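You operate a simulated robot arm through the tools that you are given. There is no shell and no other tool.

You run a simulated robot arm. Do the job below in one go: nothing can be reset, and whatever is moved stays where it is left.

## Task
Fetch the black plug from the top of the side bench and set it on top of the tape roll there. Put one of the shelf pins from the top of the parts table on the upper shelf of the parts table. Put the 14 x 14 cm blue panel from the upper shelf of the parts table on the shelf of the vacuum table. Put the oil can labelled "HV 46" from the middle of the board table on the newspaper there and the oil can labelled "HV 32" on the raised strip of the board table. Take the white block from the back half of the board table and put it on the upper shelf under the long bench. Any order will do. Set down upright: oil can.

The check looks at the end state, three seconds after you hand in, the way a careful person would. Anything else that was tipped, shoved, dropped, spilled or broken makes it a failure.

## Robot
A 7-joint arm with a two-finger parallel gripper on a trunk, on a base that moves. Base frame: it is fixed to the floor where the robot stands at the start and does not move with it; the origin is under the middle of the robot, x ahead of it, y to its left, z up. Lengths are in m, angles in rad, forces in N, time in s.
With the tool pointing down near the work surface it reaches from about 0.26 to 0.64 m from the robot's upright axis, wherever it stands. Its first joint turns from -2.897 to 2.897 rad. Places, roughly: black plug (5x5x5 cm) [-1.3, -2.7, 0.9]; blue panel [-1.25, 0.5, 0.75]; newspaper (35x26x2 cm) [2.8, 1.5, 0.9]; oil can [3, 1.75, 1]; raised strip of the board table (309x15 cm) [2.18, 1.9, 0.92]; shelf of the vacuum table [-2.3, 1.8, 0.4]; shelf pin (2x2x4 cm) [-1.2, 0.7, 0.9]; tape roll (6x6x3 cm) [-1.3, -2.8, 0.9]; upper shelf of the parts table [-1.1, 0.7, 0.6]; upper shelf under the long bench [3.7, 7, 0.7]; white block [2.75, 2.25, 1]. Payload 1.57 kg.
Tool frame: the origin (TCP) lies between the finger pads and is the grasp point; the fingertips stand 0.03 m ahead of it; z points along the fingers, y is the line along which they close. The gripper opens to 0.08 m. The fingers are 0.017 m wide and 0.012 m thick; the gripper's body (0.04 by 0.082 m) begins 0.08 m behind the TCP.
Orientation is that of the tool frame in the base frame, as [roll, pitch, yaw] about the fixed x, y, z axes, in that order (R = Rz(yaw) Ry(pitch) Rx(roll)). With the fingers straight down and closing along the base's y, the tool's x points along the base's -x, its y along +y and its z along -z.

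## Interface
- The arm moves only by the tool send_rows. Its arguments are lists of equal length, an entry for each row: "travel": the shift along the base's x, y, z in mm, a list of three; "rotation": the turn, a rotation vector about the base's x, y, z in degrees, a list of three; "jaw": the closure in counts, from 0 (fully open) to 255 (shut). In form: {"travel": [[x, y, z], ...], "rotation": [[rx, ry, rz], ...], "jaw": [jaw, ...]}. A call has 1 to 20 rows; each row is the pose to reach, as a shift and turn from the pose commanded when the call began. Rows are played at 5 a second. More than 0.05 m and 0.15 rad between two rows, or a gripper value outside its range, and nothing of the call is played. A pose out of reach is approached as far as the arm can. The call stops where the force on the tool passes 40 N (or 10 N more than at its start, if that is more) or the arm is blocked; 0.2 s more then pass. Each finger travels about 0.072 m/s and halts on what it meets, pressing with about 42 N; the grip force reading is that of the motor and also rises with nothing between the fingers. The clock runs only during rows and for 0.2 s after the last one: add rows that repeat a pose to give the fingers time. The reply holds the time, the measured pose of the TCP, the force on the tool along the base axes, the opening and the grip force, in the units named above and with some noise, with the torque about the TCP (base axes, N m) and any sound that the robot's microphone picked up, and new pictures: "views" is both (left out), scene, wrist or none.
- Cameras (640 x 400 px; columns grow to the right, rows downward): "scene" is now at [0.2522, -0.0083, 1.4497]; the picture's right is [-0.09, -1.00, 0.00], its down [-0.67, 0.06, -0.74] and it looks along [0.74, -0.07, -0.67] (base axes); focal length 261 px, centre (320, 200). "wrist" rides on the gripper at [0.072, -0.007, -0.122] in the tool frame; the picture's right is [0.09, 1.00, 0.00], its down [-0.84, 0.08, -0.54] and it looks along [-0.54, 0.05, 0.84] (tool axes); focal length 238 px, centre (320, 200). There is no depth. A picture from a camera that has moved, and an enlarged one, comes with that camera's place and axes in the base frame and with its lens.
- lift_body(by): slides the trunk up (or, below 0, down) by that many m; the arm and the scene camera ride with it, the base frame stays. It gives what a move gives, with no picture.
- base_move(legs): drives the robot by 1 to 6 legs, each [ahead, left, turn to the left] in m, m and rad, along the robot's own axes; the way and the turn of a leg run together, so that a leg with both is an arc; at most 1.5 m and 3.142 rad a leg. The arm and the cameras ride along, it lands a little off, and it stops where it bumps. It gives what a move gives, and a new picture of the scene camera.
- pan_tilt(pan, tilt): turns the head with the scene camera to pan (to the left, within 1.501 rad either way) and tilt (down, from -0.506 to 1.204), counted from straight ahead of the robot. It gives what a move gives, and a new picture of the scene camera.
- close_up(camera, box): a new picture of the part [left, top, right, bottom] of that camera's present view, enlarged. No time passes.
- sign_off(): hands the job in; it is judged then, once.

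Places have to be worked out from the pictures, the camera data and where the tool is seen. Open the gripper and draw the arm clear of the work before you hand the job in, unless the task says otherwise.

The tools are called as a command line: name --argument value ..., lists and objects as JSON in quotes. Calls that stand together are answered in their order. send_rows: Moves the arm, as the interface text tells. Its arguments: {"type":"object","properties":{"travel":{"type":"array","items":{"type":"array","items":{"type":"number"}}},"rotation":{"type":"array","items":{"type":"array","items":{"type":"number"}}},"jaw":{"type":"array","items":{"type":"number"}},"views":{"type":"string","enum":["both","scene","wrist","none"]}},"required":["travel","rotation","jaw"]} The other tools are called the same way: lift_body (by) moves the trunk up or down; base_move (legs) drives the base; pan_tilt (pan, tilt) turns the head that bears the scene camera; close_up (camera, box) takes an enlarged picture of a part of a camera's view; sign_off () hands the job in.

At the start:

```text
time_s: 0.0
tcp_pos: [0.3608, -0.0462, 1.177]
tool_rot: [3.141, 0.001, 3.14]
ft_force: [0.3, 0.3, -0.2]
torque: [0.01, -0.02, -0.01]
grip_width: 0.0798
grasp_force: 0.1
trunk travel left (down, up): [-0.675, 0.315]
robot x, y, heading: [0.0006, 0.0004, -0.002]
head pan, tilt (commanded): [-0.093, 0.74]
```

scene: 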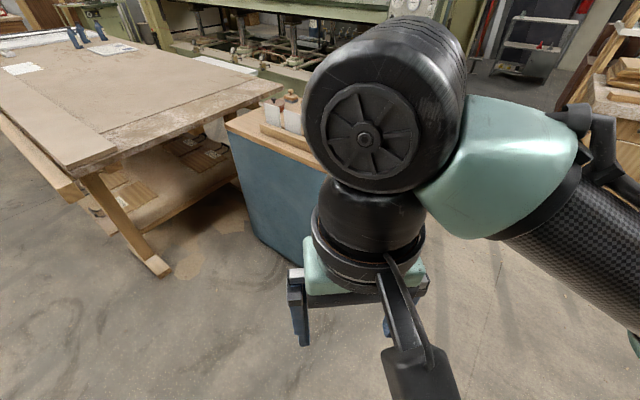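
wrist: 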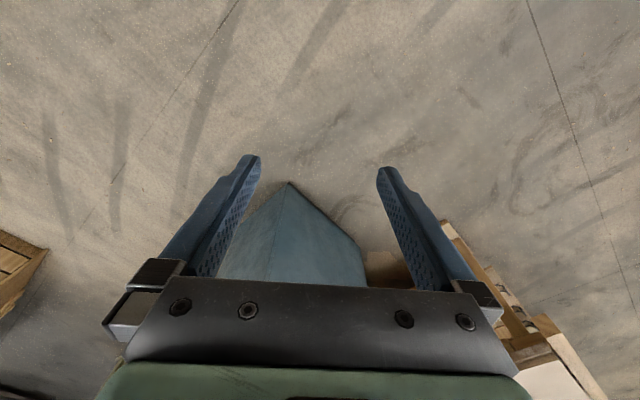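

The first view shows a table ahead-left and a cabinet ahead. I'll look around with the head before moving anything.

pan_tilt --pan 0.6 --tilt 0.4

pan_tilt --pan 1.5 --tilt 0.4

pan_tilt --pan -0.6 --tilt 0.4

pan_tilt --pan -1.5 --tilt 0.4

```text
time_s: 1.1
tcp_pos: [0.3605, -0.0474, 1.1784]
tool_rot: [3.141, -0.001, 3.141]
ft_force: [0.4, 0.2, 0.1]
torque: [0.01, -0.01, -0.01]
grip_width: 0.0801
grasp_force: 0.0
trunk travel left (down, up): [-0.675, 0.315]
robot x, y, heading: [-0.0026, -0.0005, 0.004]
head pan, tilt (commanded): [0.6, 0.4]
camera scene: at [0.2457, 0.0515, 1.4799], right [0.56, -0.83, 0.0], down [-0.32, -0.22, -0.92], along [0.76, 0.52, -0.39], focal length 261 px, centre (320, 200)
```

scene: 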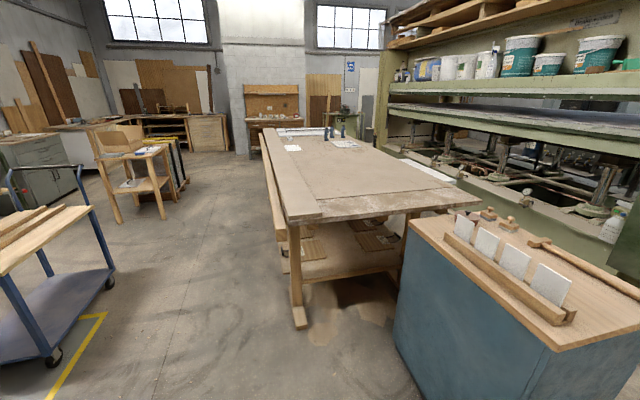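

```text
time_s: 2.3
tcp_pos: [0.3597, -0.0476, 1.1773]
tool_rot: [-3.141, 0.0, 3.141]
ft_force: [0.1, 1.0, 0.4]
torque: [-0.01, 0.04, -0.01]
grip_width: 0.0801
grasp_force: 0.0
trunk travel left (down, up): [-0.675, 0.315]
robot x, y, heading: [0.0015, 0.0019, 0.002]
head pan, tilt (commanded): [1.499, 0.4]
camera scene: at [0.1759, 0.0917, 1.4799], right [1.0, -0.07, 0.0], down [-0.03, -0.39, -0.92], along [0.07, 0.92, -0.39], focal length 261 px, centre (320, 200)
```

scene: 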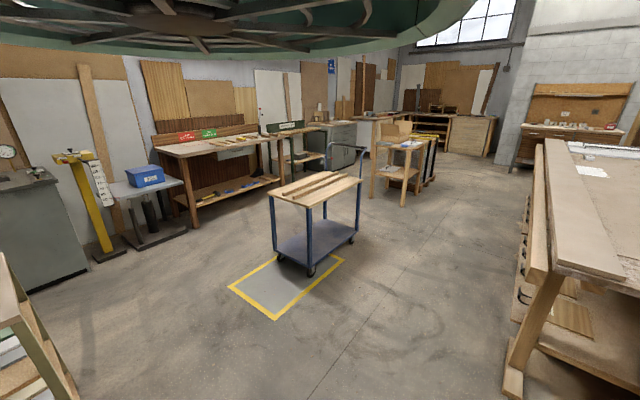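

```text
time_s: 4.3
tcp_pos: [0.3608, -0.0469, 1.1782]
tool_rot: [3.141, 0.0, 3.141]
ft_force: [0.1, 0.2, -0.7]
torque: [0.0, 0.02, 0.0]
grip_width: 0.0798
grasp_force: 0.1
trunk travel left (down, up): [-0.675, 0.315]
robot x, y, heading: [0.0002, 0.0006, -0.003]
head pan, tilt (commanded): [-0.6, 0.4]
camera scene: at [0.2457, -0.053, 1.4799], right [-0.56, -0.83, 0.0], down [-0.32, 0.22, -0.92], along [0.76, -0.52, -0.39], focal length 261 px, centre (320, 200)
```

scene: 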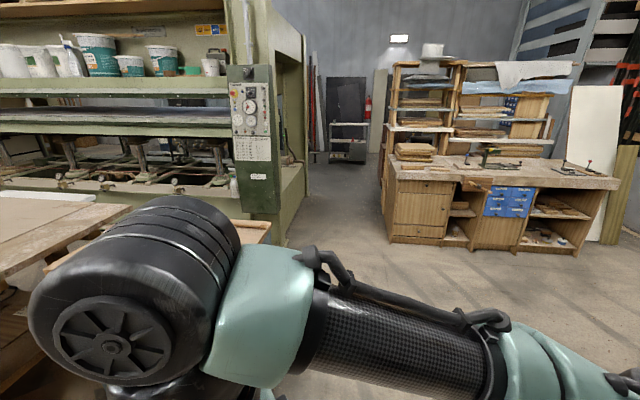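

```text
time_s: 5.5
tcp_pos: [0.3601, -0.0469, 1.1777]
tool_rot: [-3.14, -0.001, -3.141]
ft_force: [-0.1, -0.7, 0.1]
torque: [0.01, 0.01, 0.01]
grip_width: 0.08
grasp_force: 0.0
trunk travel left (down, up): [-0.675, 0.315]
robot x, y, heading: [-0.0001, 0.0024, -0.006]
head pan, tilt (commanded): [-1.499, 0.4]
camera scene: at [0.1759, -0.0931, 1.4799], right [-1.0, -0.07, 0.0], down [-0.03, 0.39, -0.92], along [0.07, -0.92, -0.39], focal length 261 px, centre (320, 200)
```

scene: 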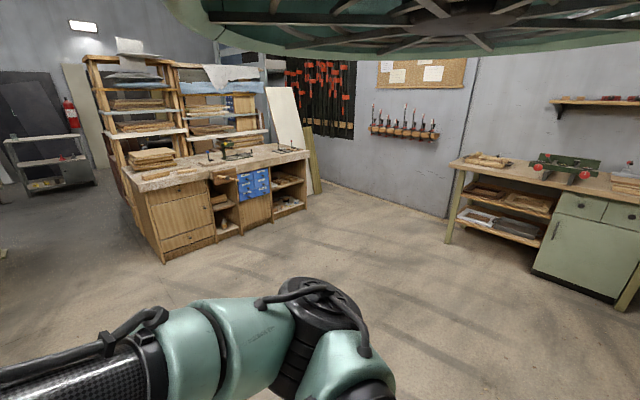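

The board table runs diagonally ahead-left, the side bench is to the right rear, and the parts table must be behind me on the left. I'll turn in place toward the parts table and look.

base_move --legs '[[0, 0, 2.5]]'

pan_tilt --pan 0.0 --tilt 0.6

pan_tilt --pan -0.7 --tilt 0.5

pan_tilt --pan 0.7 --tilt 0.5

```text
time_s: 11.8
tcp_pos: [-0.2611, 0.2518, 1.1771]
tool_rot: [-3.141, 0.001, -0.638]
ft_force: [0.1, 0.5, 0.0]
torque: [-0.01, 0.01, -0.01]
grip_width: 0.0798
grasp_force: 0.0
trunk travel left (down, up): [-0.675, 0.315]
robot x, y, heading: [0.0006, -0.0013, 2.503]
head pan, tilt (commanded): [-1.499, 0.4]
camera scene: at [-0.0876, 0.1787, 1.4799], right [0.84, -0.54, 0.0], down [-0.21, -0.33, -0.92], along [0.49, 0.78, -0.39], focal length 261 px, centre (320, 200)
```

scene: 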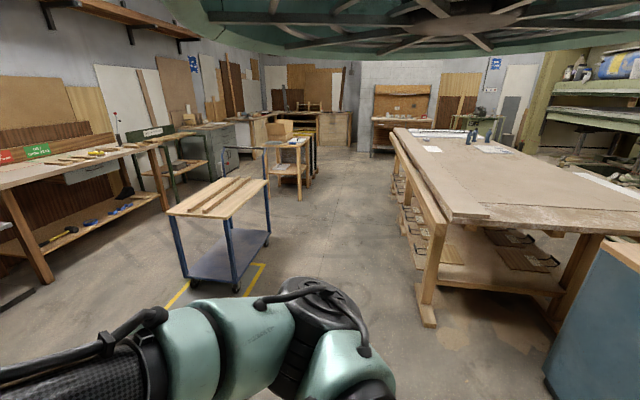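

```text
time_s: 13.4
tcp_pos: [-0.2614, 0.2521, 1.1779]
tool_rot: [3.141, -0.001, -0.639]
ft_force: [-0.2, 0.1, -0.2]
torque: [0.0, -0.03, 0.03]
grip_width: 0.0797
grasp_force: 0.0
trunk travel left (down, up): [-0.675, 0.315]
robot x, y, heading: [-0.0016, -0.0023, 2.504]
head pan, tilt (commanded): [0.0, 0.6]
camera scene: at [-0.2083, 0.1533, 1.4617], right [0.6, 0.8, 0.0], down [0.45, -0.34, -0.83], along [-0.66, 0.49, -0.56], focal length 261 px, centre (320, 200)
```

scene: 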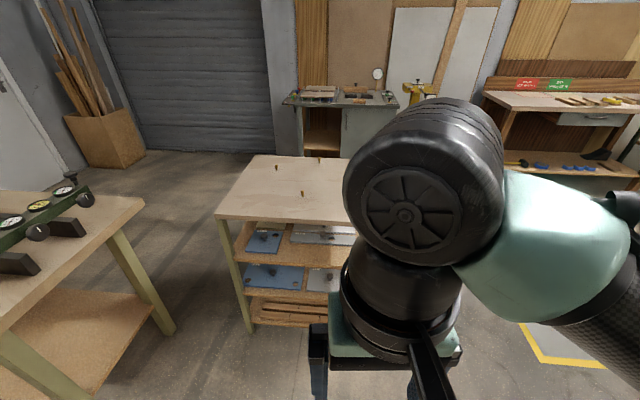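

```text
time_s: 14.4
tcp_pos: [-0.2617, 0.2517, 1.1783]
tool_rot: [3.141, 0.0, -0.638]
ft_force: [-0.1, 0.5, -0.2]
torque: [0.01, -0.01, 0.0]
grip_width: 0.08
grasp_force: 0.0
trunk travel left (down, up): [-0.675, 0.315]
robot x, y, heading: [0.002, -0.0021, 2.503]
head pan, tilt (commanded): [-0.7, 0.499]
camera scene: at [-0.1584, 0.1891, 1.4708], right [0.97, 0.23, 0.0], down [0.11, -0.47, -0.88], along [-0.2, 0.85, -0.48], focal length 261 px, centre (320, 200)
```

scene: 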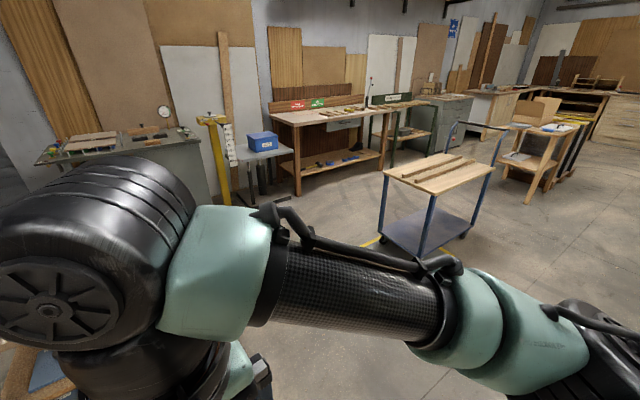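

```text
time_s: 16.0
tcp_pos: [-0.2611, 0.253, 1.1778]
tool_rot: [3.14, 0.0, -0.638]
ft_force: [-0.4, -1.0, 0.7]
torque: [-0.01, -0.01, -0.01]
grip_width: 0.0801
grasp_force: 0.1
trunk travel left (down, up): [-0.675, 0.315]
robot x, y, heading: [0.0026, -0.0007, 2.506]
head pan, tilt (commanded): [0.7, 0.499]
camera scene: at [-0.2281, 0.0951, 1.4708], right [-0.06, 1.0, 0.0], down [0.48, 0.03, -0.88], along [-0.88, -0.05, -0.48], focal length 261 px, centre (320, 200)
```

scene: 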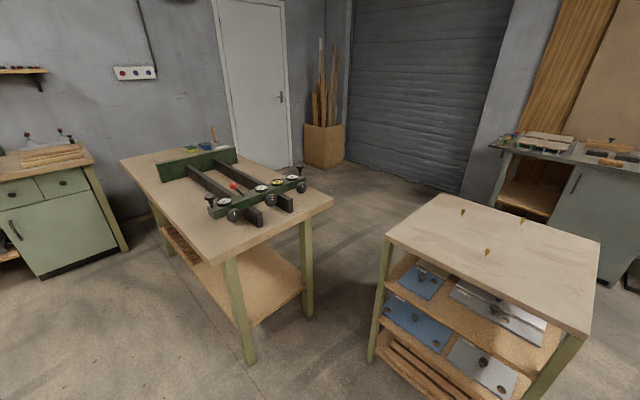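

The parts table's open front faces me: pins on top, panels with knobs on its shelves. I'll take enlarged views of it.

close_up --camera "scene" --box '[360, 180, 620, 400]'

close_up --camera "scene" --box '[380, 245, 560, 345]'

```text
1.82 times, centred on (490, 290) of scene
camera zoom: at [-0.2281, 0.0951, 1.4708], right [-0.06, 1.0, 0.0], down [0.48, 0.03, -0.88], along [-0.88, -0.05, -0.48], focal length 474 px, centre (11, 36)
```

zoom: 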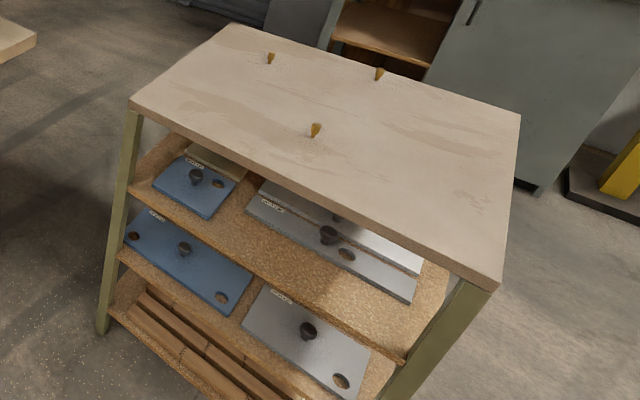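

```text
3.56 times, centred on (470, 295) of scene
camera zoom: at [-0.2281, 0.0951, 1.4708], right [-0.06, 1.0, 0.0], down [0.48, 0.03, -0.88], along [-0.88, -0.05, -0.48], focal length 928 px, centre (-213, -138)
```

zoom: 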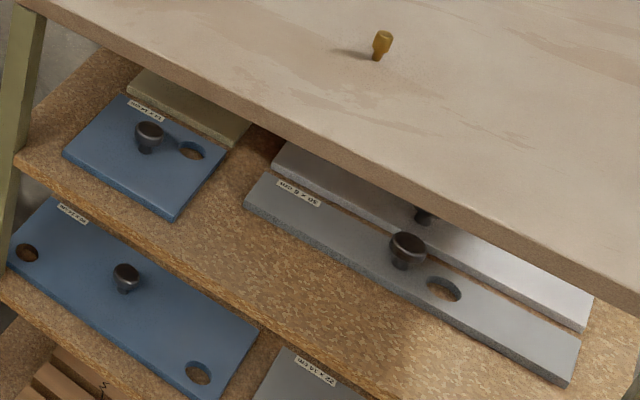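

The small blue panel on the upper shelf has a label I must read, so I enlarge it more.

close_up --camera "scene" --box '[395, 260, 455, 300]'

close_up --camera "scene" --box '[440, 240, 560, 350]'

```text
10.00 times, centred on (425, 280) of scene
camera zoom: at [-0.2281, 0.0951, 1.4708], right [-0.06, 1.0, 0.0], down [0.48, 0.03, -0.88], along [-0.88, -0.05, -0.48], focal length 2609 px, centre (-730, -600)
```

zoom: 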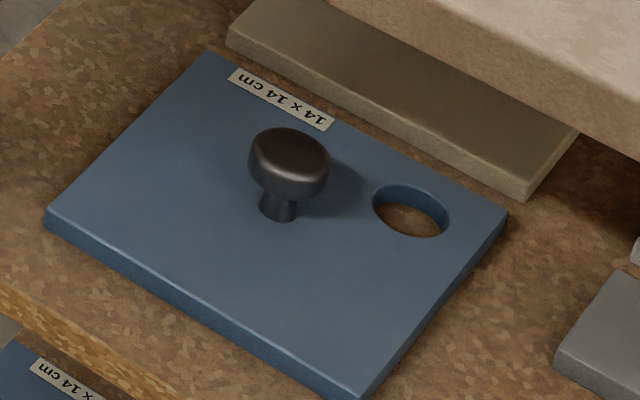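

```text
3.64 times, centred on (500, 295) of scene
camera zoom: at [-0.2281, 0.0951, 1.4708], right [-0.06, 1.0, 0.0], down [0.48, 0.03, -0.88], along [-0.88, -0.05, -0.48], focal length 949 px, centre (-334, -146)
```

zoom: 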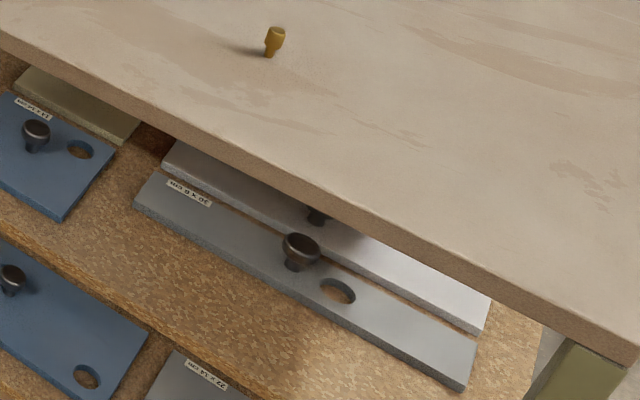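

The label reads "14 x 14 cm"; it has a central knob at about (-1.08, 0.48, 0.645). Before moving I'll look down at my own base to see its footprint.

pan_tilt --pan 0.5 --tilt 1.2

pan_tilt --pan 1.5 --tilt 1.2

pan_tilt --pan -1.2 --tilt 1.2

```text
time_s: 17.0
tcp_pos: [-0.2613, 0.2524, 1.177]
tool_rot: [-3.141, 0.0, -0.64]
ft_force: [-0.5, -0.4, 0.1]
torque: [0.0, 0.01, 0.0]
grip_width: 0.0801
grasp_force: 0.0
trunk travel left (down, up): [-0.675, 0.315]
robot x, y, heading: [0.0012, 0.0012, 2.501]
head pan, tilt (commanded): [0.499, 1.201]
camera scene: at [-0.1928, 0.1084, 1.4171], right [0.14, 0.99, 0.0], down [0.92, -0.13, -0.36], along [-0.36, 0.05, -0.93], focal length 261 px, centre (320, 200)
```

scene: 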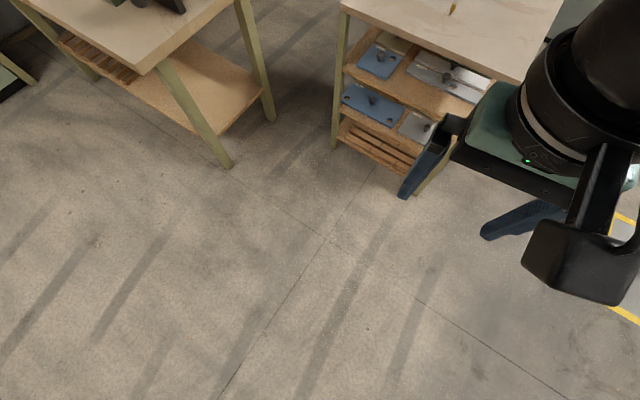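

```text
time_s: 18.3
tcp_pos: [-0.2605, 0.251, 1.1766]
tool_rot: [3.139, 0.0, -0.639]
ft_force: [-0.7, -0.5, -0.2]
torque: [0.02, -0.03, -0.02]
grip_width: 0.0797
grasp_force: 0.0
trunk travel left (down, up): [-0.675, 0.315]
robot x, y, heading: [-0.0006, -0.0017, 2.505]
head pan, tilt (commanded): [1.499, 1.201]
camera scene: at [-0.1738, 0.0582, 1.4171], right [-0.76, 0.65, 0.0], down [0.61, 0.71, -0.36], along [-0.24, -0.27, -0.93], focal length 261 px, centre (320, 200)
```

scene: 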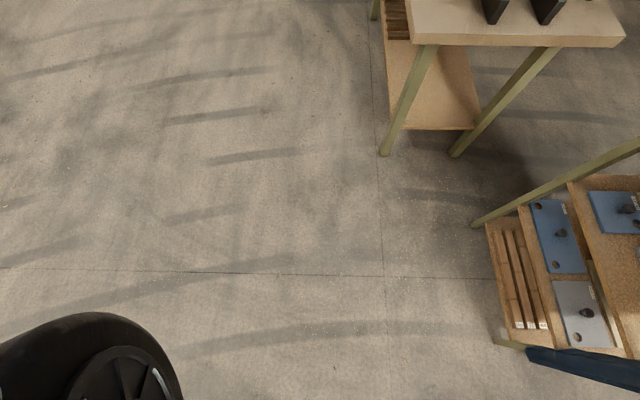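

```text
time_s: 20.7
tcp_pos: [-0.2625, 0.2537, 1.1776]
tool_rot: [3.141, 0.0, -0.64]
ft_force: [-0.5, -0.8, 0.8]
torque: [-0.02, -0.04, 0.02]
grip_width: 0.0799
grasp_force: 0.0
trunk travel left (down, up): [-0.675, 0.315]
robot x, y, heading: [0.0012, -0.0008, 2.503]
head pan, tilt (commanded): [-1.201, 1.201]
camera scene: at [-0.1225, 0.1545, 1.4171], right [0.96, -0.26, 0.0], down [-0.25, -0.9, -0.36], along [0.1, 0.35, -0.93], focal length 261 px, centre (320, 200)
```

scene: 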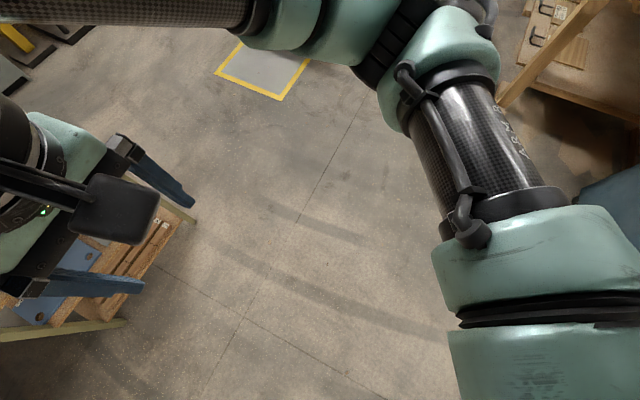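

Nothing of my base shows in front, and the table front is about 0.97 m ahead along heading 2.43. I'll straighten to that heading and drive closer, keeping about 0.43 m from my axis to the table's front edge.

base_move --legs '[[0, 0, -0.073], [0.45, 0.25, 0]]'

pan_tilt --pan 0.45 --tilt 1.0

close_up --camera "wrist" --box '[0, 0, 640, 400]'

```text
time_s: 24.2
tcp_pos: [-0.7487, 0.3748, 1.1779]
tool_rot: [3.141, 0.0, -0.72]
ft_force: [-0.6, 0.0, 0.5]
torque: [-0.02, 0.03, -0.02]
grip_width: 0.0797
grasp_force: 0.0
trunk travel left (down, up): [-0.675, 0.315]
robot x, y, heading: [-0.5084, 0.1039, 2.426]
head pan, tilt (commanded): [-1.201, 1.201]
camera scene: at [-0.6179, 0.266, 1.417], right [0.94, -0.34, 0.0], down [-0.32, -0.88, -0.36], along [0.12, 0.34, -0.93], focal length 261 px, centre (320, 200)
```

scene: 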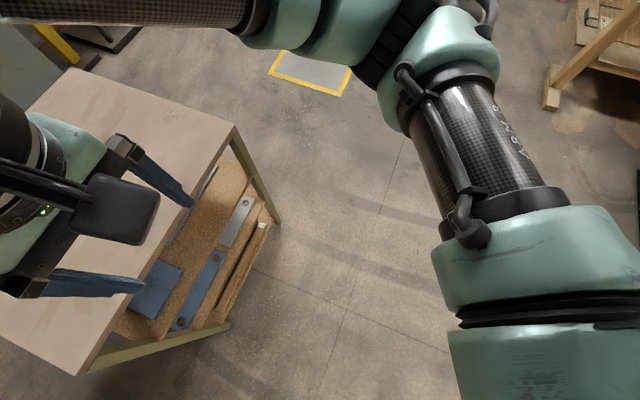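

```text
time_s: 25.9
tcp_pos: [-0.7482, 0.3751, 1.1767]
tool_rot: [3.141, 0.002, -0.718]
ft_force: [0.4, 0.4, 0.4]
torque: [0.01, 0.04, 0.02]
grip_width: 0.0799
grasp_force: 0.0
trunk travel left (down, up): [-0.675, 0.315]
robot x, y, heading: [-0.5054, 0.1023, 2.425]
head pan, tilt (commanded): [0.45, 1.0]
camera scene: at [-0.7038, 0.2319, 1.4297], right [0.27, 0.96, 0.0], down [0.81, -0.22, -0.54], along [-0.52, 0.14, -0.84], focal length 261 px, centre (320, 200)
```

scene: 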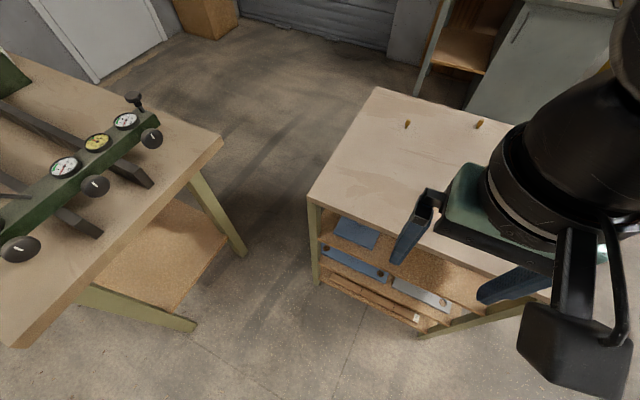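

```text
1.00 times, centred on (320, 200) of wrist (not enlarged: the box is as wide or as high as the picture)
camera zoom: at [-0.6909, 0.3328, 1.2986], right [-0.59, -0.81, 0.0], down [-0.68, 0.49, 0.54], along [-0.44, 0.32, -0.84], focal length 238 px, centre (320, 200)
```

zoom: 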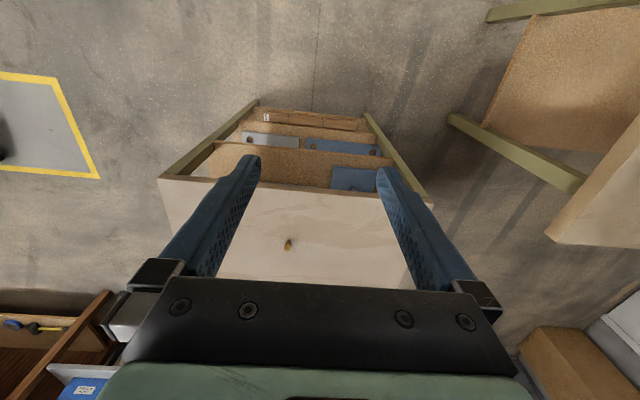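

The table's front corner triangulates to z≈0.85 for the top; the nearest pin stands near (-0.99, 0.65). I drive 0.12 m closer so both the pin and the panel knob come within reach.

base_move --legs '[[0.12, 0, 0]]'

pan_tilt --pan 0.3 --tilt 0.95

```text
time_s: 27.1
tcp_pos: [-0.839, 0.4523, 1.1762]
tool_rot: [-3.141, 0.001, -0.717]
ft_force: [0.2, -0.2, -1.1]
torque: [-0.04, -0.01, 0.01]
grip_width: 0.0801
grasp_force: 0.1
trunk travel left (down, up): [-0.675, 0.315]
robot x, y, heading: [-0.5992, 0.1827, 2.424]
head pan, tilt (commanded): [0.45, 1.0]
camera scene: at [-0.7946, 0.3112, 1.4296], right [0.27, 0.96, 0.0], down [0.81, -0.22, -0.54], along [-0.52, 0.14, -0.84], focal length 261 px, centre (320, 200)
```

scene: 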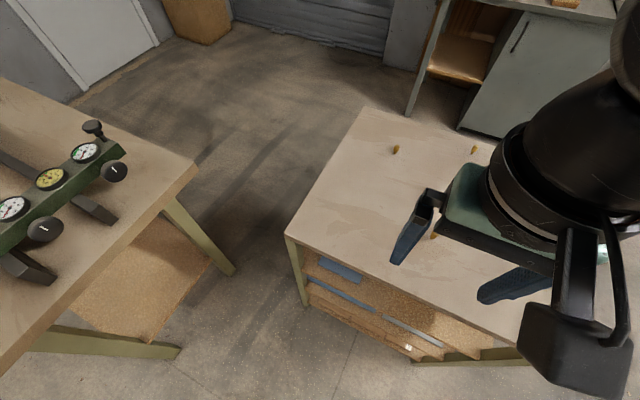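

```text
time_s: 27.8
tcp_pos: [-0.8378, 0.4535, 1.1781]
tool_rot: [-3.141, 0.0, -0.719]
ft_force: [0.6, -0.1, 0.2]
torque: [0.03, 0.02, -0.01]
grip_width: 0.0799
grasp_force: 0.0
trunk travel left (down, up): [-0.675, 0.315]
robot x, y, heading: [-0.5999, 0.175, 2.424]
head pan, tilt (commanded): [0.3, 0.949]
camera scene: at [-0.7933, 0.3218, 1.4333], right [0.41, 0.91, 0.0], down [0.74, -0.33, -0.58], along [-0.53, 0.24, -0.81], focal length 261 px, centre (320, 200)
```

scene: 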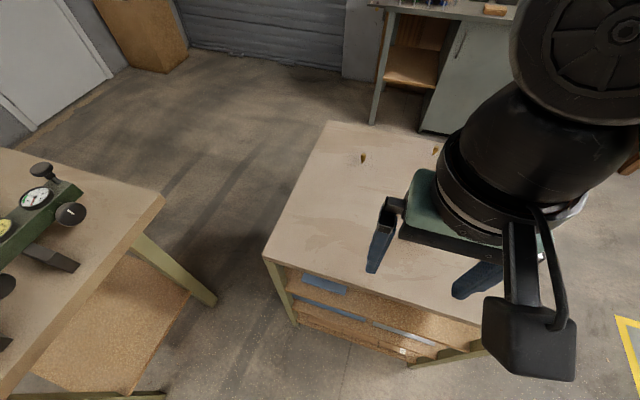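

Robot is at (-0.60, 0.18), heading 2.424. I'll pitch the tool 45° forward in small steps, then lower the trunk.

send_rows --travel '[[0, 0, 0], [0, 0, 0], [0, 0, 0], [0, 0, 0], [0, 0, 0], [0, 0, 0], [0, 0, 0]]' --rotation '[[4.94, 5.65, 0], [9.87, 11.3, 0], [14.8, 16.95, 0], [19.73, 22.6, 0], [24.67, 28.25, 0], [29.6, 33.9, 0], [29.6, 33.9, 0]]' --jaw '[0, 0, 0, 0, 0, 0, 0]' --views "both"

lift_body --by -0.2

```text
time_s: 29.4
tcp_pos: [-0.8753, 0.5173, 1.1981]
tool_rot: [3.141, 0.786, -0.72]
ft_force: [0.2, 0.7, -0.6]
torque: [-0.05, 0.0, -0.01]
grip_width: 0.0801
grasp_force: 0.0
out of reach, approached as far as the arm can: row 4, 5, 6, 7
trunk travel left (down, up): [-0.675, 0.315]
robot x, y, heading: [-0.6004, 0.178, 2.423]
head pan, tilt (commanded): [0.3, 0.949]
camera scene: at [-0.7935, 0.3219, 1.4333], right [0.41, 0.91, 0.0], down [0.74, -0.33, -0.58], along [-0.53, 0.24, -0.81], focal length 261 px, centre (320, 200)
camera wrist: at [-0.7696, 0.4325, 1.2324], right [-0.61, -0.79, -0.06], down [-0.21, 0.08, 0.98], along [-0.77, 0.6, -0.21], focal length 238 px, centre (320, 200)
```

scene: 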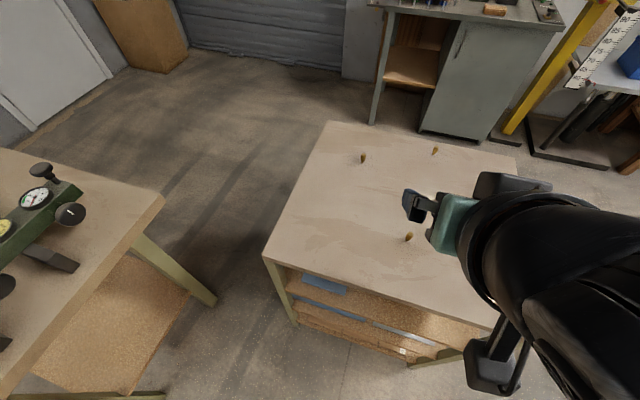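
wrist: 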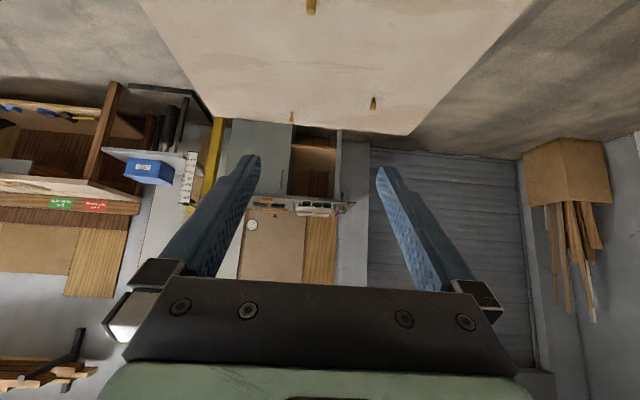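

```text
time_s: 31.6
tcp_pos: [-0.8766, 0.5166, 0.9985]
tool_rot: [3.141, 0.783, -0.719]
ft_force: [0.4, 0.1, 0.1]
torque: [0.0, -0.01, 0.01]
grip_width: 0.0798
grasp_force: 0.0
trunk travel left (down, up): [-0.475, 0.515]
robot x, y, heading: [-0.5981, 0.1796, 2.418]
head pan, tilt (commanded): [0.3, 0.949]
```

The tool is pitched 45°; the arm pushed the TCP forward as it was too close to the body. I'll send a null row to see what pose the next shift counts from.

send_rows --travel '[[0, 0, 0]]' --rotation '[[0, 0, 0]]' --jaw '[0]' --views "both"

```text
time_s: 32.0
tcp_pos: [-0.8775, 0.5174, 0.9994]
tool_rot: [3.14, 0.783, -0.72]
ft_force: [-0.4, 0.0, -0.3]
torque: [0.02, 0.01, -0.01]
grip_width: 0.0799
grasp_force: 0.0
trunk travel left (down, up): [-0.475, 0.515]
robot x, y, heading: [-0.5937, 0.1805, 2.425]
head pan, tilt (commanded): [0.3, 0.949]
camera scene: at [-0.7934, 0.3219, 1.2333], right [0.41, 0.91, 0.0], down [0.74, -0.33, -0.58], along [-0.53, 0.24, -0.81], focal length 261 px, centre (320, 200)
camera wrist: at [-0.7695, 0.4324, 1.0326], right [-0.61, -0.79, -0.06], down [-0.21, 0.08, 0.97], along [-0.77, 0.6, -0.21], focal length 238 px, centre (320, 200)
```

scene: 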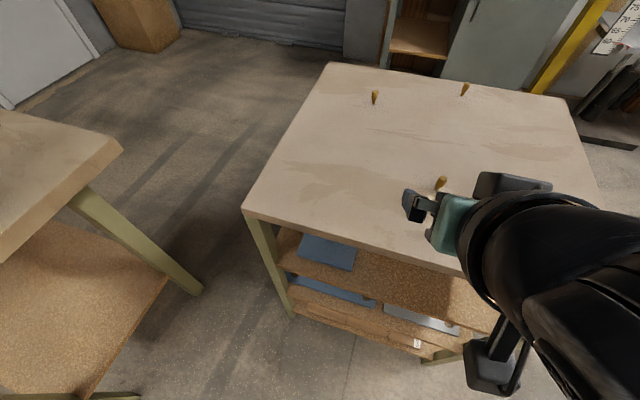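
wrist: 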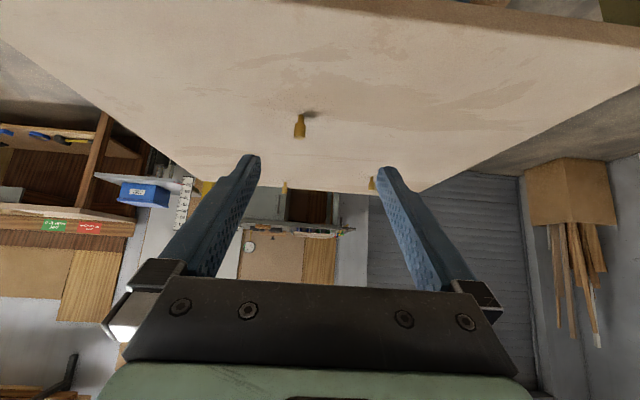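

The pin base triangulates to about (-0.979, 0.642, 0.85) from both cameras. I move to a pre-grasp point 8 cm back along the tool axis and check.

send_rows --travel '[[-18, 27, -20], [-36, 55, -40], [-53, 82, -61], [-53, 82, -61]]' --rotation '[[0, 0, 0], [0, 0, 0], [0, 0, 0], [0, 0, 0]]' --jaw '[0, 0, 0, 0]' --views "both"

```text
time_s: 33.0
tcp_pos: [-0.9278, 0.5996, 0.937]
tool_rot: [-3.141, 0.784, -0.718]
ft_force: [0.7, -0.3, 0.4]
torque: [-0.02, 0.0, 0.0]
grip_width: 0.0799
grasp_force: 0.1
trunk travel left (down, up): [-0.475, 0.515]
robot x, y, heading: [-0.5997, 0.1822, 2.425]
head pan, tilt (commanded): [0.3, 0.949]
camera scene: at [-0.7933, 0.3219, 1.2333], right [0.41, 0.91, 0.0], down [0.74, -0.33, -0.58], along [-0.53, 0.24, -0.81], focal length 261 px, centre (320, 200)
camera wrist: at [-0.8205, 0.5148, 0.9719], right [-0.61, -0.79, -0.07], down [-0.21, 0.08, 0.97], along [-0.77, 0.6, -0.21], focal length 238 px, centre (320, 200)
```

scene: 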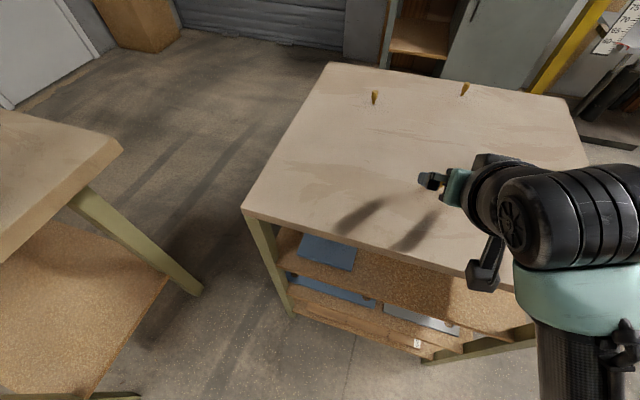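
wrist: 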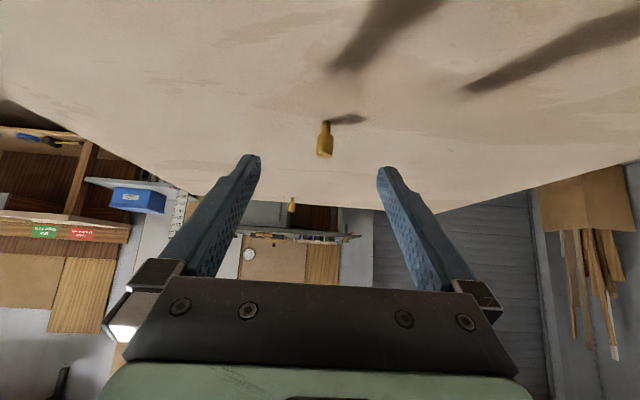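

The pin now measures (-0.981, 0.643) at its base, centred between the fingers. I advance along the tool axis and close on its head.

send_rows --travel '[[-16, 13, -19], [-32, 26, -37], [-47, 38, -55], [-47, 38, -55]]' --rotation '[[0, 0, 0], [0, 0, 0], [0, 0, 0], [0, 0, 0]]' --jaw '[0, 0, 0, 0]' --views "both"

```text
time_s: 34.0
tcp_pos: [-0.9734, 0.6367, 0.8866]
tool_rot: [-3.14, 0.794, -0.718]
ft_force: [15.5, -10.9, 22.6]
torque: [-0.63, 0.39, 0.86]
grip_width: 0.0787
grasp_force: 0.1
trunk travel left (down, up): [-0.475, 0.515]
robot x, y, heading: [-0.5991, 0.179, 2.424]
head pan, tilt (commanded): [0.3, 0.949]
camera scene: at [-0.7905, 0.3193, 1.2346], right [0.41, 0.91, 0.0], down [0.74, -0.33, -0.59], along [-0.53, 0.24, -0.81], focal length 261 px, centre (320, 200)
camera wrist: at [-0.8665, 0.5523, 0.9202], right [-0.61, -0.79, -0.07], down [-0.2, 0.07, 0.98], along [-0.77, 0.61, -0.2], focal length 238 px, centre (320, 200)
```

scene: 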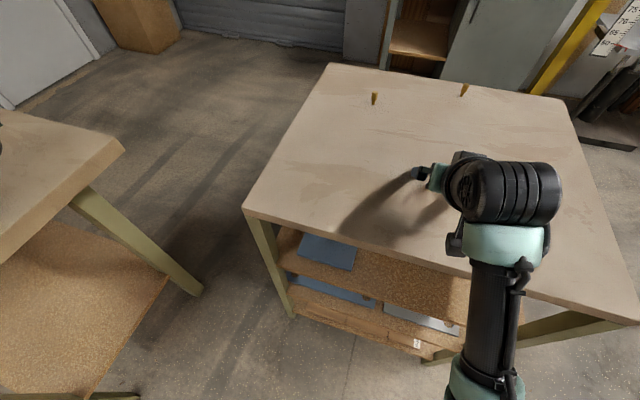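
wrist: 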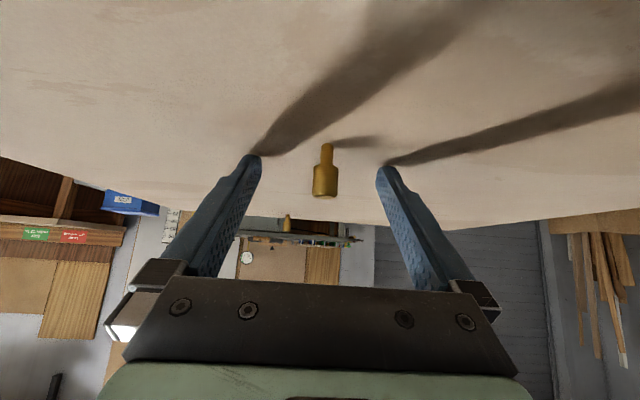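

The fingertips touched the tabletop (22 N up), so the top is near z≈0.86. I back off 9 mm up and 10 mm back, then close on the pin head.

send_rows --travel '[[3, -3, 9], [7, -7, 9], [7, -7, 9], [7, -7, 9], [7, -7, 9], [7, -7, 9], [7, -7, 9]]' --rotation '[[0, 0, 0], [0, 0, 0], [0, 0, 0], [0, 0, 0], [0, 0, 0], [0, 0, 0], [0, 0, 0]]' --jaw '[0, 0, 80, 160, 255, 255, 255]' --views "both"

```text
time_s: 35.6
tcp_pos: [-0.9675, 0.6304, 0.8913]
tool_rot: [3.14, 0.784, -0.719]
ft_force: [-0.2, 0.6, 0.5]
torque: [-0.01, -0.02, -0.01]
grip_width: 0.0129
grasp_force: 29.8
trunk travel left (down, up): [-0.475, 0.515]
robot x, y, heading: [-0.596, 0.1823, 2.424]
head pan, tilt (commanded): [0.3, 0.949]
camera scene: at [-0.7934, 0.3219, 1.2333], right [0.41, 0.91, 0.0], down [0.74, -0.33, -0.58], along [-0.53, 0.24, -0.81], focal length 261 px, centre (320, 200)
camera wrist: at [-0.8612, 0.5462, 0.926], right [-0.61, -0.79, -0.06], down [-0.21, 0.08, 0.97], along [-0.77, 0.6, -0.21], focal length 238 px, centre (320, 200)
```

scene: 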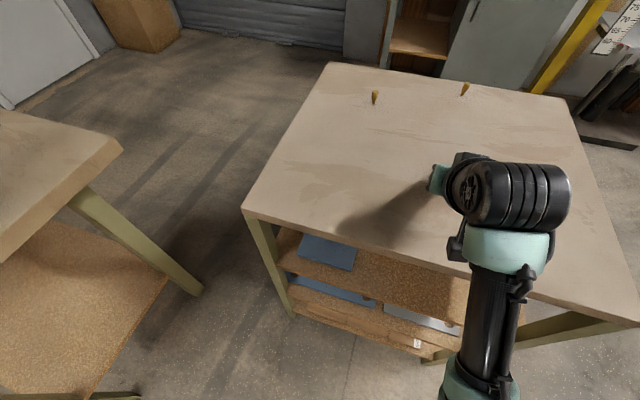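
wrist: 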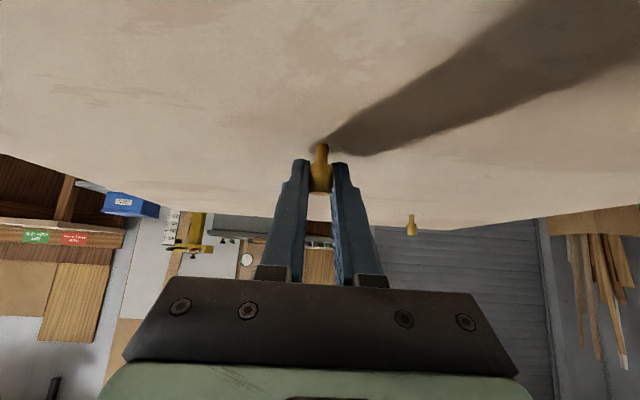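

The pin is gripped near the tips (12.9 mm, force 30). I lift it 60 mm and then draw back toward the robot.

send_rows --travel '[[0, 0, 20], [0, 0, 45], [10, -9, 70], [35, -30, 75], [65, -57, 80], [90, -79, 80]]' --rotation '[[0, 0, 0], [0, 0, 0], [0, 0, 0], [0, 0, 0], [0, 0, 0], [0, 0, 0]]' --jaw '[255, 255, 255, 255, 255, 255]' --views "wrist"

base_move --legs '[[-0.08, 0, 0]]'

```text
time_s: 37.0
tcp_pos: [-0.8791, 0.554, 0.9689]
tool_rot: [3.139, 0.784, -0.719]
ft_force: [0.1, -1.1, -0.8]
torque: [-0.03, -0.01, 0.05]
grip_width: 0.0132
grasp_force: 29.9
trunk travel left (down, up): [-0.475, 0.515]
robot x, y, heading: [-0.5979, 0.1817, 2.427]
head pan, tilt (commanded): [0.3, 0.949]
camera wrist: at [-0.7727, 0.4688, 1.0039], right [-0.61, -0.79, -0.06], down [-0.21, 0.08, 0.97], along [-0.77, 0.6, -0.21], focal length 238 px, centre (320, 200)
```

wrist: 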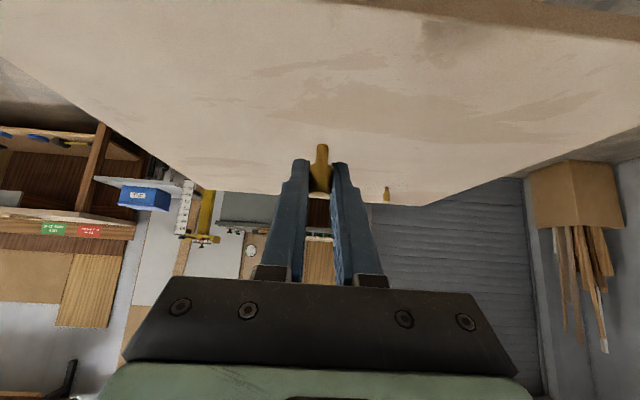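

```text
time_s: 38.1
tcp_pos: [-0.8206, 0.5014, 0.9699]
tool_rot: [-3.141, 0.785, -0.72]
ft_force: [-0.7, 0.3, 0.8]
torque: [-0.01, 0.04, -0.02]
grip_width: 0.0133
grasp_force: 29.6
trunk travel left (down, up): [-0.475, 0.515]
robot x, y, heading: [-0.5392, 0.131, 2.427]
head pan, tilt (commanded): [0.3, 0.949]
camera scene: at [-0.7331, 0.2691, 1.2335], right [0.41, 0.91, 0.0], down [0.74, -0.33, -0.58], along [-0.53, 0.24, -0.81], focal length 261 px, centre (320, 200)
```

scene: 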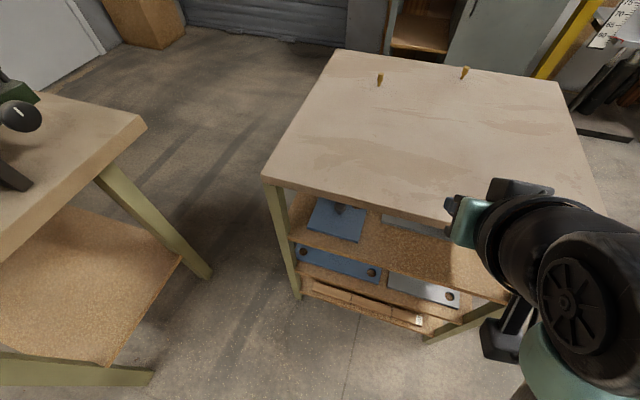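

TCP is now at n≈0.95, just in front of the table edge (≈1.0). I pull back 2 cm more and lower the trunk so the pin comes level with the upper shelf opening.

send_rows --travel '[[8, -7, 0], [17, -15, 0]]' --rotation '[[0, 0, 0], [0, 0, 0]]' --jaw '[255, 255]' --views "none"

lift_body --by -0.28

pan_tilt --pan 0.2 --tilt 0.8

send_rows --travel '[[0, 0, 0]]' --rotation '[[0, 0, 0]]' --jaw '[255]' --views "both"

```text
time_s: 38.7
tcp_pos: [-0.8021, 0.4881, 0.9683]
tool_rot: [-3.141, 0.783, -0.719]
ft_force: [-0.7, -1.5, 0.1]
torque: [0.01, 0.02, -0.01]
grip_width: 0.013
grasp_force: 29.6
trunk travel left (down, up): [-0.475, 0.515]
robot x, y, heading: [-0.5346, 0.1259, 2.424]
head pan, tilt (commanded): [0.3, 0.949]
```

```text
time_s: 41.5
tcp_pos: [-0.8031, 0.4875, 0.6884]
tool_rot: [3.14, 0.784, -0.72]
ft_force: [0.3, 0.3, 0.1]
torque: [-0.04, 0.01, 0.01]
grip_width: 0.0127
grasp_force: 29.2
trunk travel left (down, up): [-0.195, 0.795]
robot x, y, heading: [-0.54, 0.1262, 2.423]
head pan, tilt (commanded): [0.3, 0.949]
```

```text
time_s: 42.2
tcp_pos: [-0.8025, 0.4874, 0.6891]
tool_rot: [3.14, 0.785, -0.718]
ft_force: [-0.6, 0.2, -0.1]
torque: [-0.04, 0.0, 0.02]
grip_width: 0.0129
grasp_force: 29.7
trunk travel left (down, up): [-0.195, 0.795]
robot x, y, heading: [-0.5365, 0.1305, 2.425]
head pan, tilt (commanded): [0.201, 0.799]
camera scene: at [-0.7372, 0.2799, 0.9648], right [0.49, 0.87, 0.0], down [0.62, -0.35, -0.7], along [-0.61, 0.34, -0.72], focal length 261 px, centre (320, 200)
```

scene: 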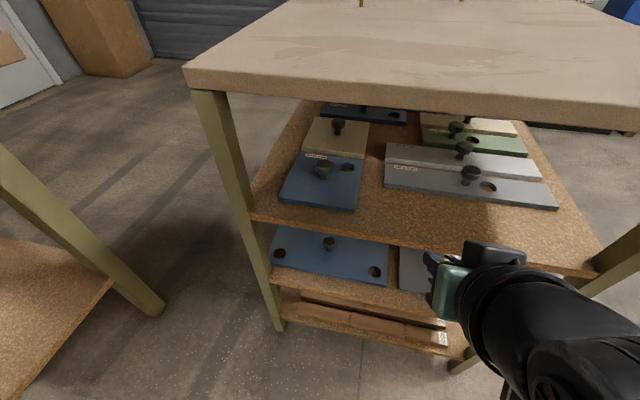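

```text
time_s: 42.6
tcp_pos: [-0.8022, 0.4874, 0.6897]
tool_rot: [3.14, 0.783, -0.718]
ft_force: [0.1, -0.1, 0.7]
torque: [-0.01, -0.02, 0.0]
grip_width: 0.0128
grasp_force: 29.6
trunk travel left (down, up): [-0.195, 0.795]
robot x, y, heading: [-0.5393, 0.1283, 2.423]
head pan, tilt (commanded): [0.201, 0.799]
camera scene: at [-0.7373, 0.28, 0.9648], right [0.49, 0.87, 0.0], down [0.62, -0.35, -0.7], along [-0.61, 0.34, -0.72], focal length 261 px, centre (320, 200)
camera wrist: at [-0.6959, 0.4029, 0.7237], right [-0.61, -0.79, -0.06], down [-0.21, 0.08, 0.97], along [-0.77, 0.6, -0.21], focal length 238 px, centre (320, 200)
```

scene: 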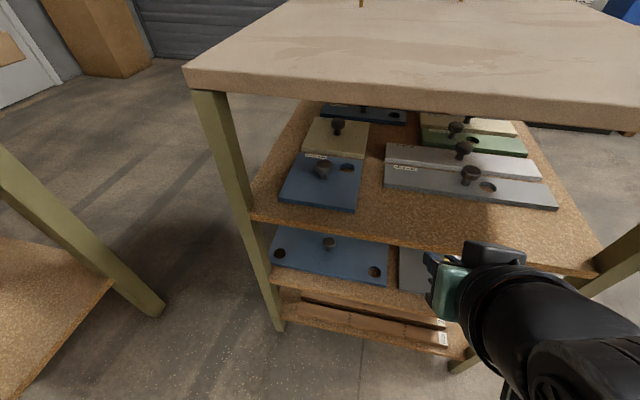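
wrist: 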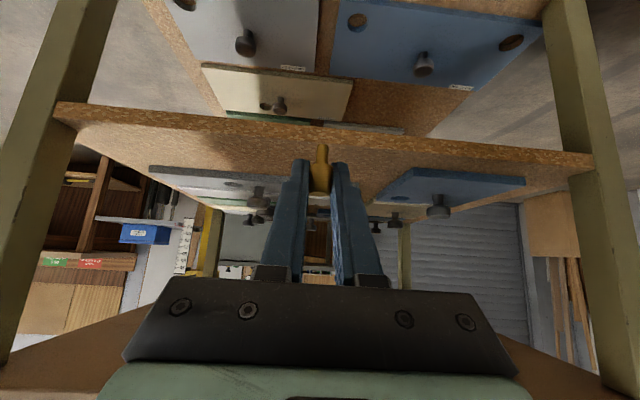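

The pin hangs in front of the upper shelf opening. I zoom in on the wrist view to pin down the shelf front edge height before entering.

close_up --camera "wrist" --box '[240, 90, 480, 240]'

close_up --camera "scene" --box '[230, 100, 470, 250]'

```text
2.67 times, centred on (360, 165) of wrist
camera zoom: at [-0.6959, 0.4029, 0.7237], right [-0.61, -0.79, -0.06], down [-0.21, 0.08, 0.97], along [-0.77, 0.6, -0.21], focal length 636 px, centre (213, 293)
```

zoom: 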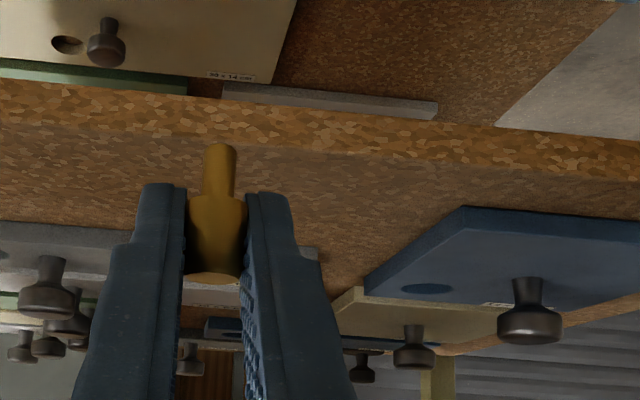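

```text
2.67 times, centred on (350, 175) of scene
camera zoom: at [-0.7373, 0.28, 0.9648], right [0.49, 0.87, 0.0], down [0.62, -0.35, -0.7], along [-0.61, 0.34, -0.72], focal length 696 px, centre (240, 267)
```

zoom: 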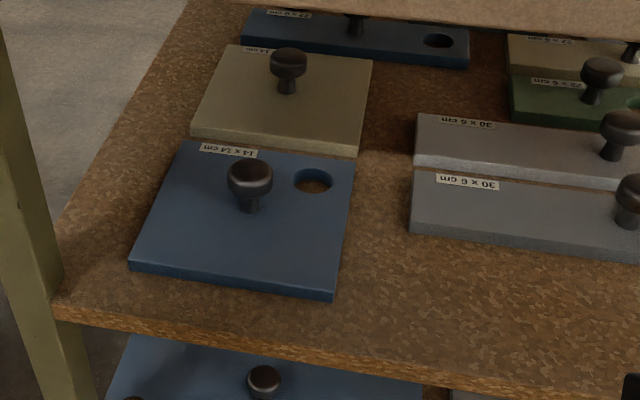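

Shelf top estimates cluster around z≈0.612, panel top ≈0.627, knob head centre ≈(-1.070, 0.478, 0.657). I lower slightly and move the pin into the free strip in front of the grey panels.

send_rows --travel '[[0, 0, -16], [-20, 28, -16], [-42, 56, -16], [-63, 84, -16], [-83, 112, -16], [-83, 112, -16]]' --rotation '[[0, 0, 0], [0, 0, 0], [0, 0, 0], [0, 0, 0], [0, 0, 0], [0, 0, 0]]' --jaw '[255, 255, 255, 255, 255, 255]' --views "both"

```text
time_s: 44.0
tcp_pos: [-0.8818, 0.6036, 0.673]
tool_rot: [3.14, 0.785, -0.719]
ft_force: [0.3, 0.2, -0.2]
torque: [-0.02, 0.0, -0.01]
grip_width: 0.0132
grasp_force: 29.7
trunk travel left (down, up): [-0.195, 0.795]
robot x, y, heading: [-0.5396, 0.1293, 2.422]
head pan, tilt (commanded): [0.201, 0.799]
camera scene: at [-0.7373, 0.28, 0.9648], right [0.49, 0.87, 0.0], down [0.62, -0.35, -0.7], along [-0.61, 0.34, -0.72], focal length 261 px, centre (320, 200)
camera wrist: at [-0.7752, 0.5185, 0.7074], right [-0.61, -0.79, -0.06], down [-0.21, 0.08, 0.97], along [-0.77, 0.6, -0.21], focal length 238 px, centre (320, 200)
```

scene: 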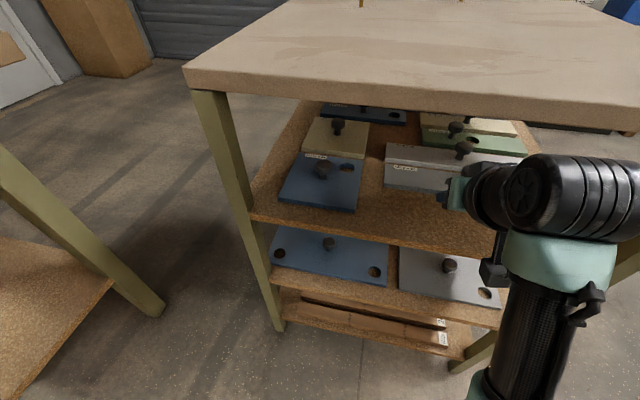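
wrist: 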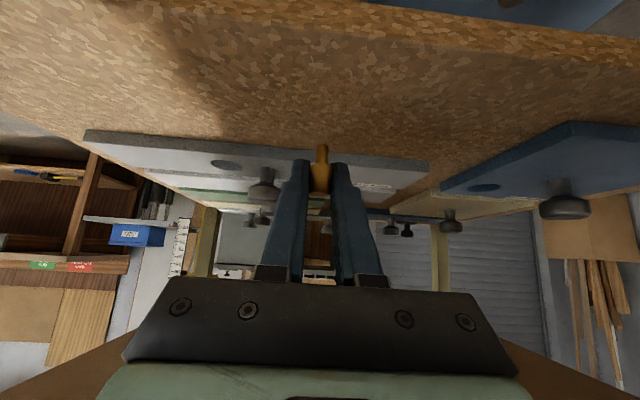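

The pin is over the free strip with grey panel behind it. I lower 20 mm and check the force.

send_rows --travel '[[0, 0, -8], [0, 0, -16], [0, 0, -20], [0, 0, -20]]' --rotation '[[0, 0, 0], [0, 0, 0], [0, 0, 0], [0, 0, 0]]' --jaw '[255, 255, 255, 255]' --views "wrist"

close_up --camera "wrist" --box '[240, 90, 400, 190]'

```text
time_s: 45.0
tcp_pos: [-0.8832, 0.6017, 0.6533]
tool_rot: [3.141, 0.783, -0.719]
ft_force: [0.4, 1.2, 0.1]
torque: [0.03, -0.02, 0.01]
grip_width: 0.0131
grasp_force: 29.7
trunk travel left (down, up): [-0.195, 0.795]
robot x, y, heading: [-0.5394, 0.1275, 2.425]
head pan, tilt (commanded): [0.201, 0.799]
camera wrist: at [-0.7767, 0.5161, 0.6881], right [-0.61, -0.79, -0.06], down [-0.21, 0.08, 0.97], along [-0.77, 0.6, -0.21], focal length 238 px, centre (320, 200)
```

wrist: 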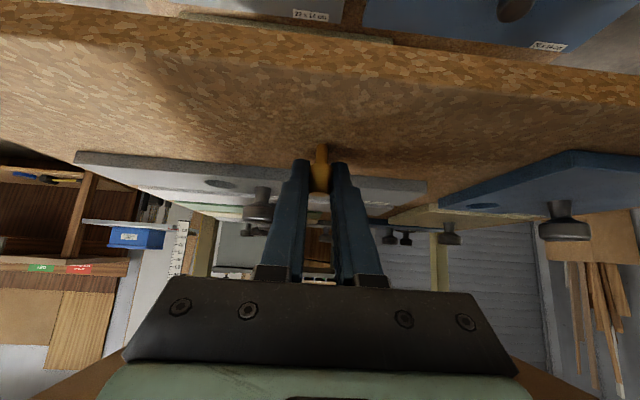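

```text
4.00 times, centred on (320, 140) of wrist
camera zoom: at [-0.7767, 0.5161, 0.6881], right [-0.61, -0.79, -0.06], down [-0.21, 0.08, 0.97], along [-0.77, 0.6, -0.21], focal length 953 px, centre (320, 440)
```

zoom: 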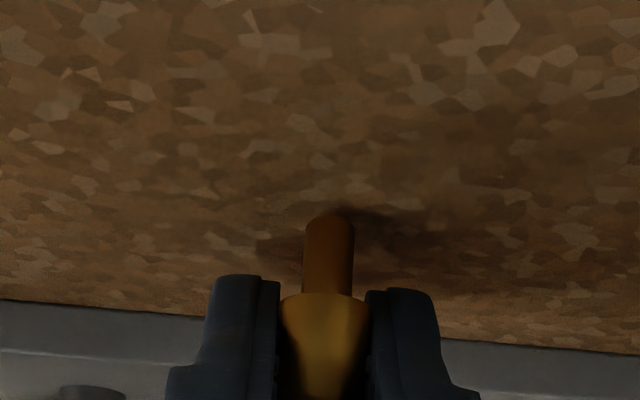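

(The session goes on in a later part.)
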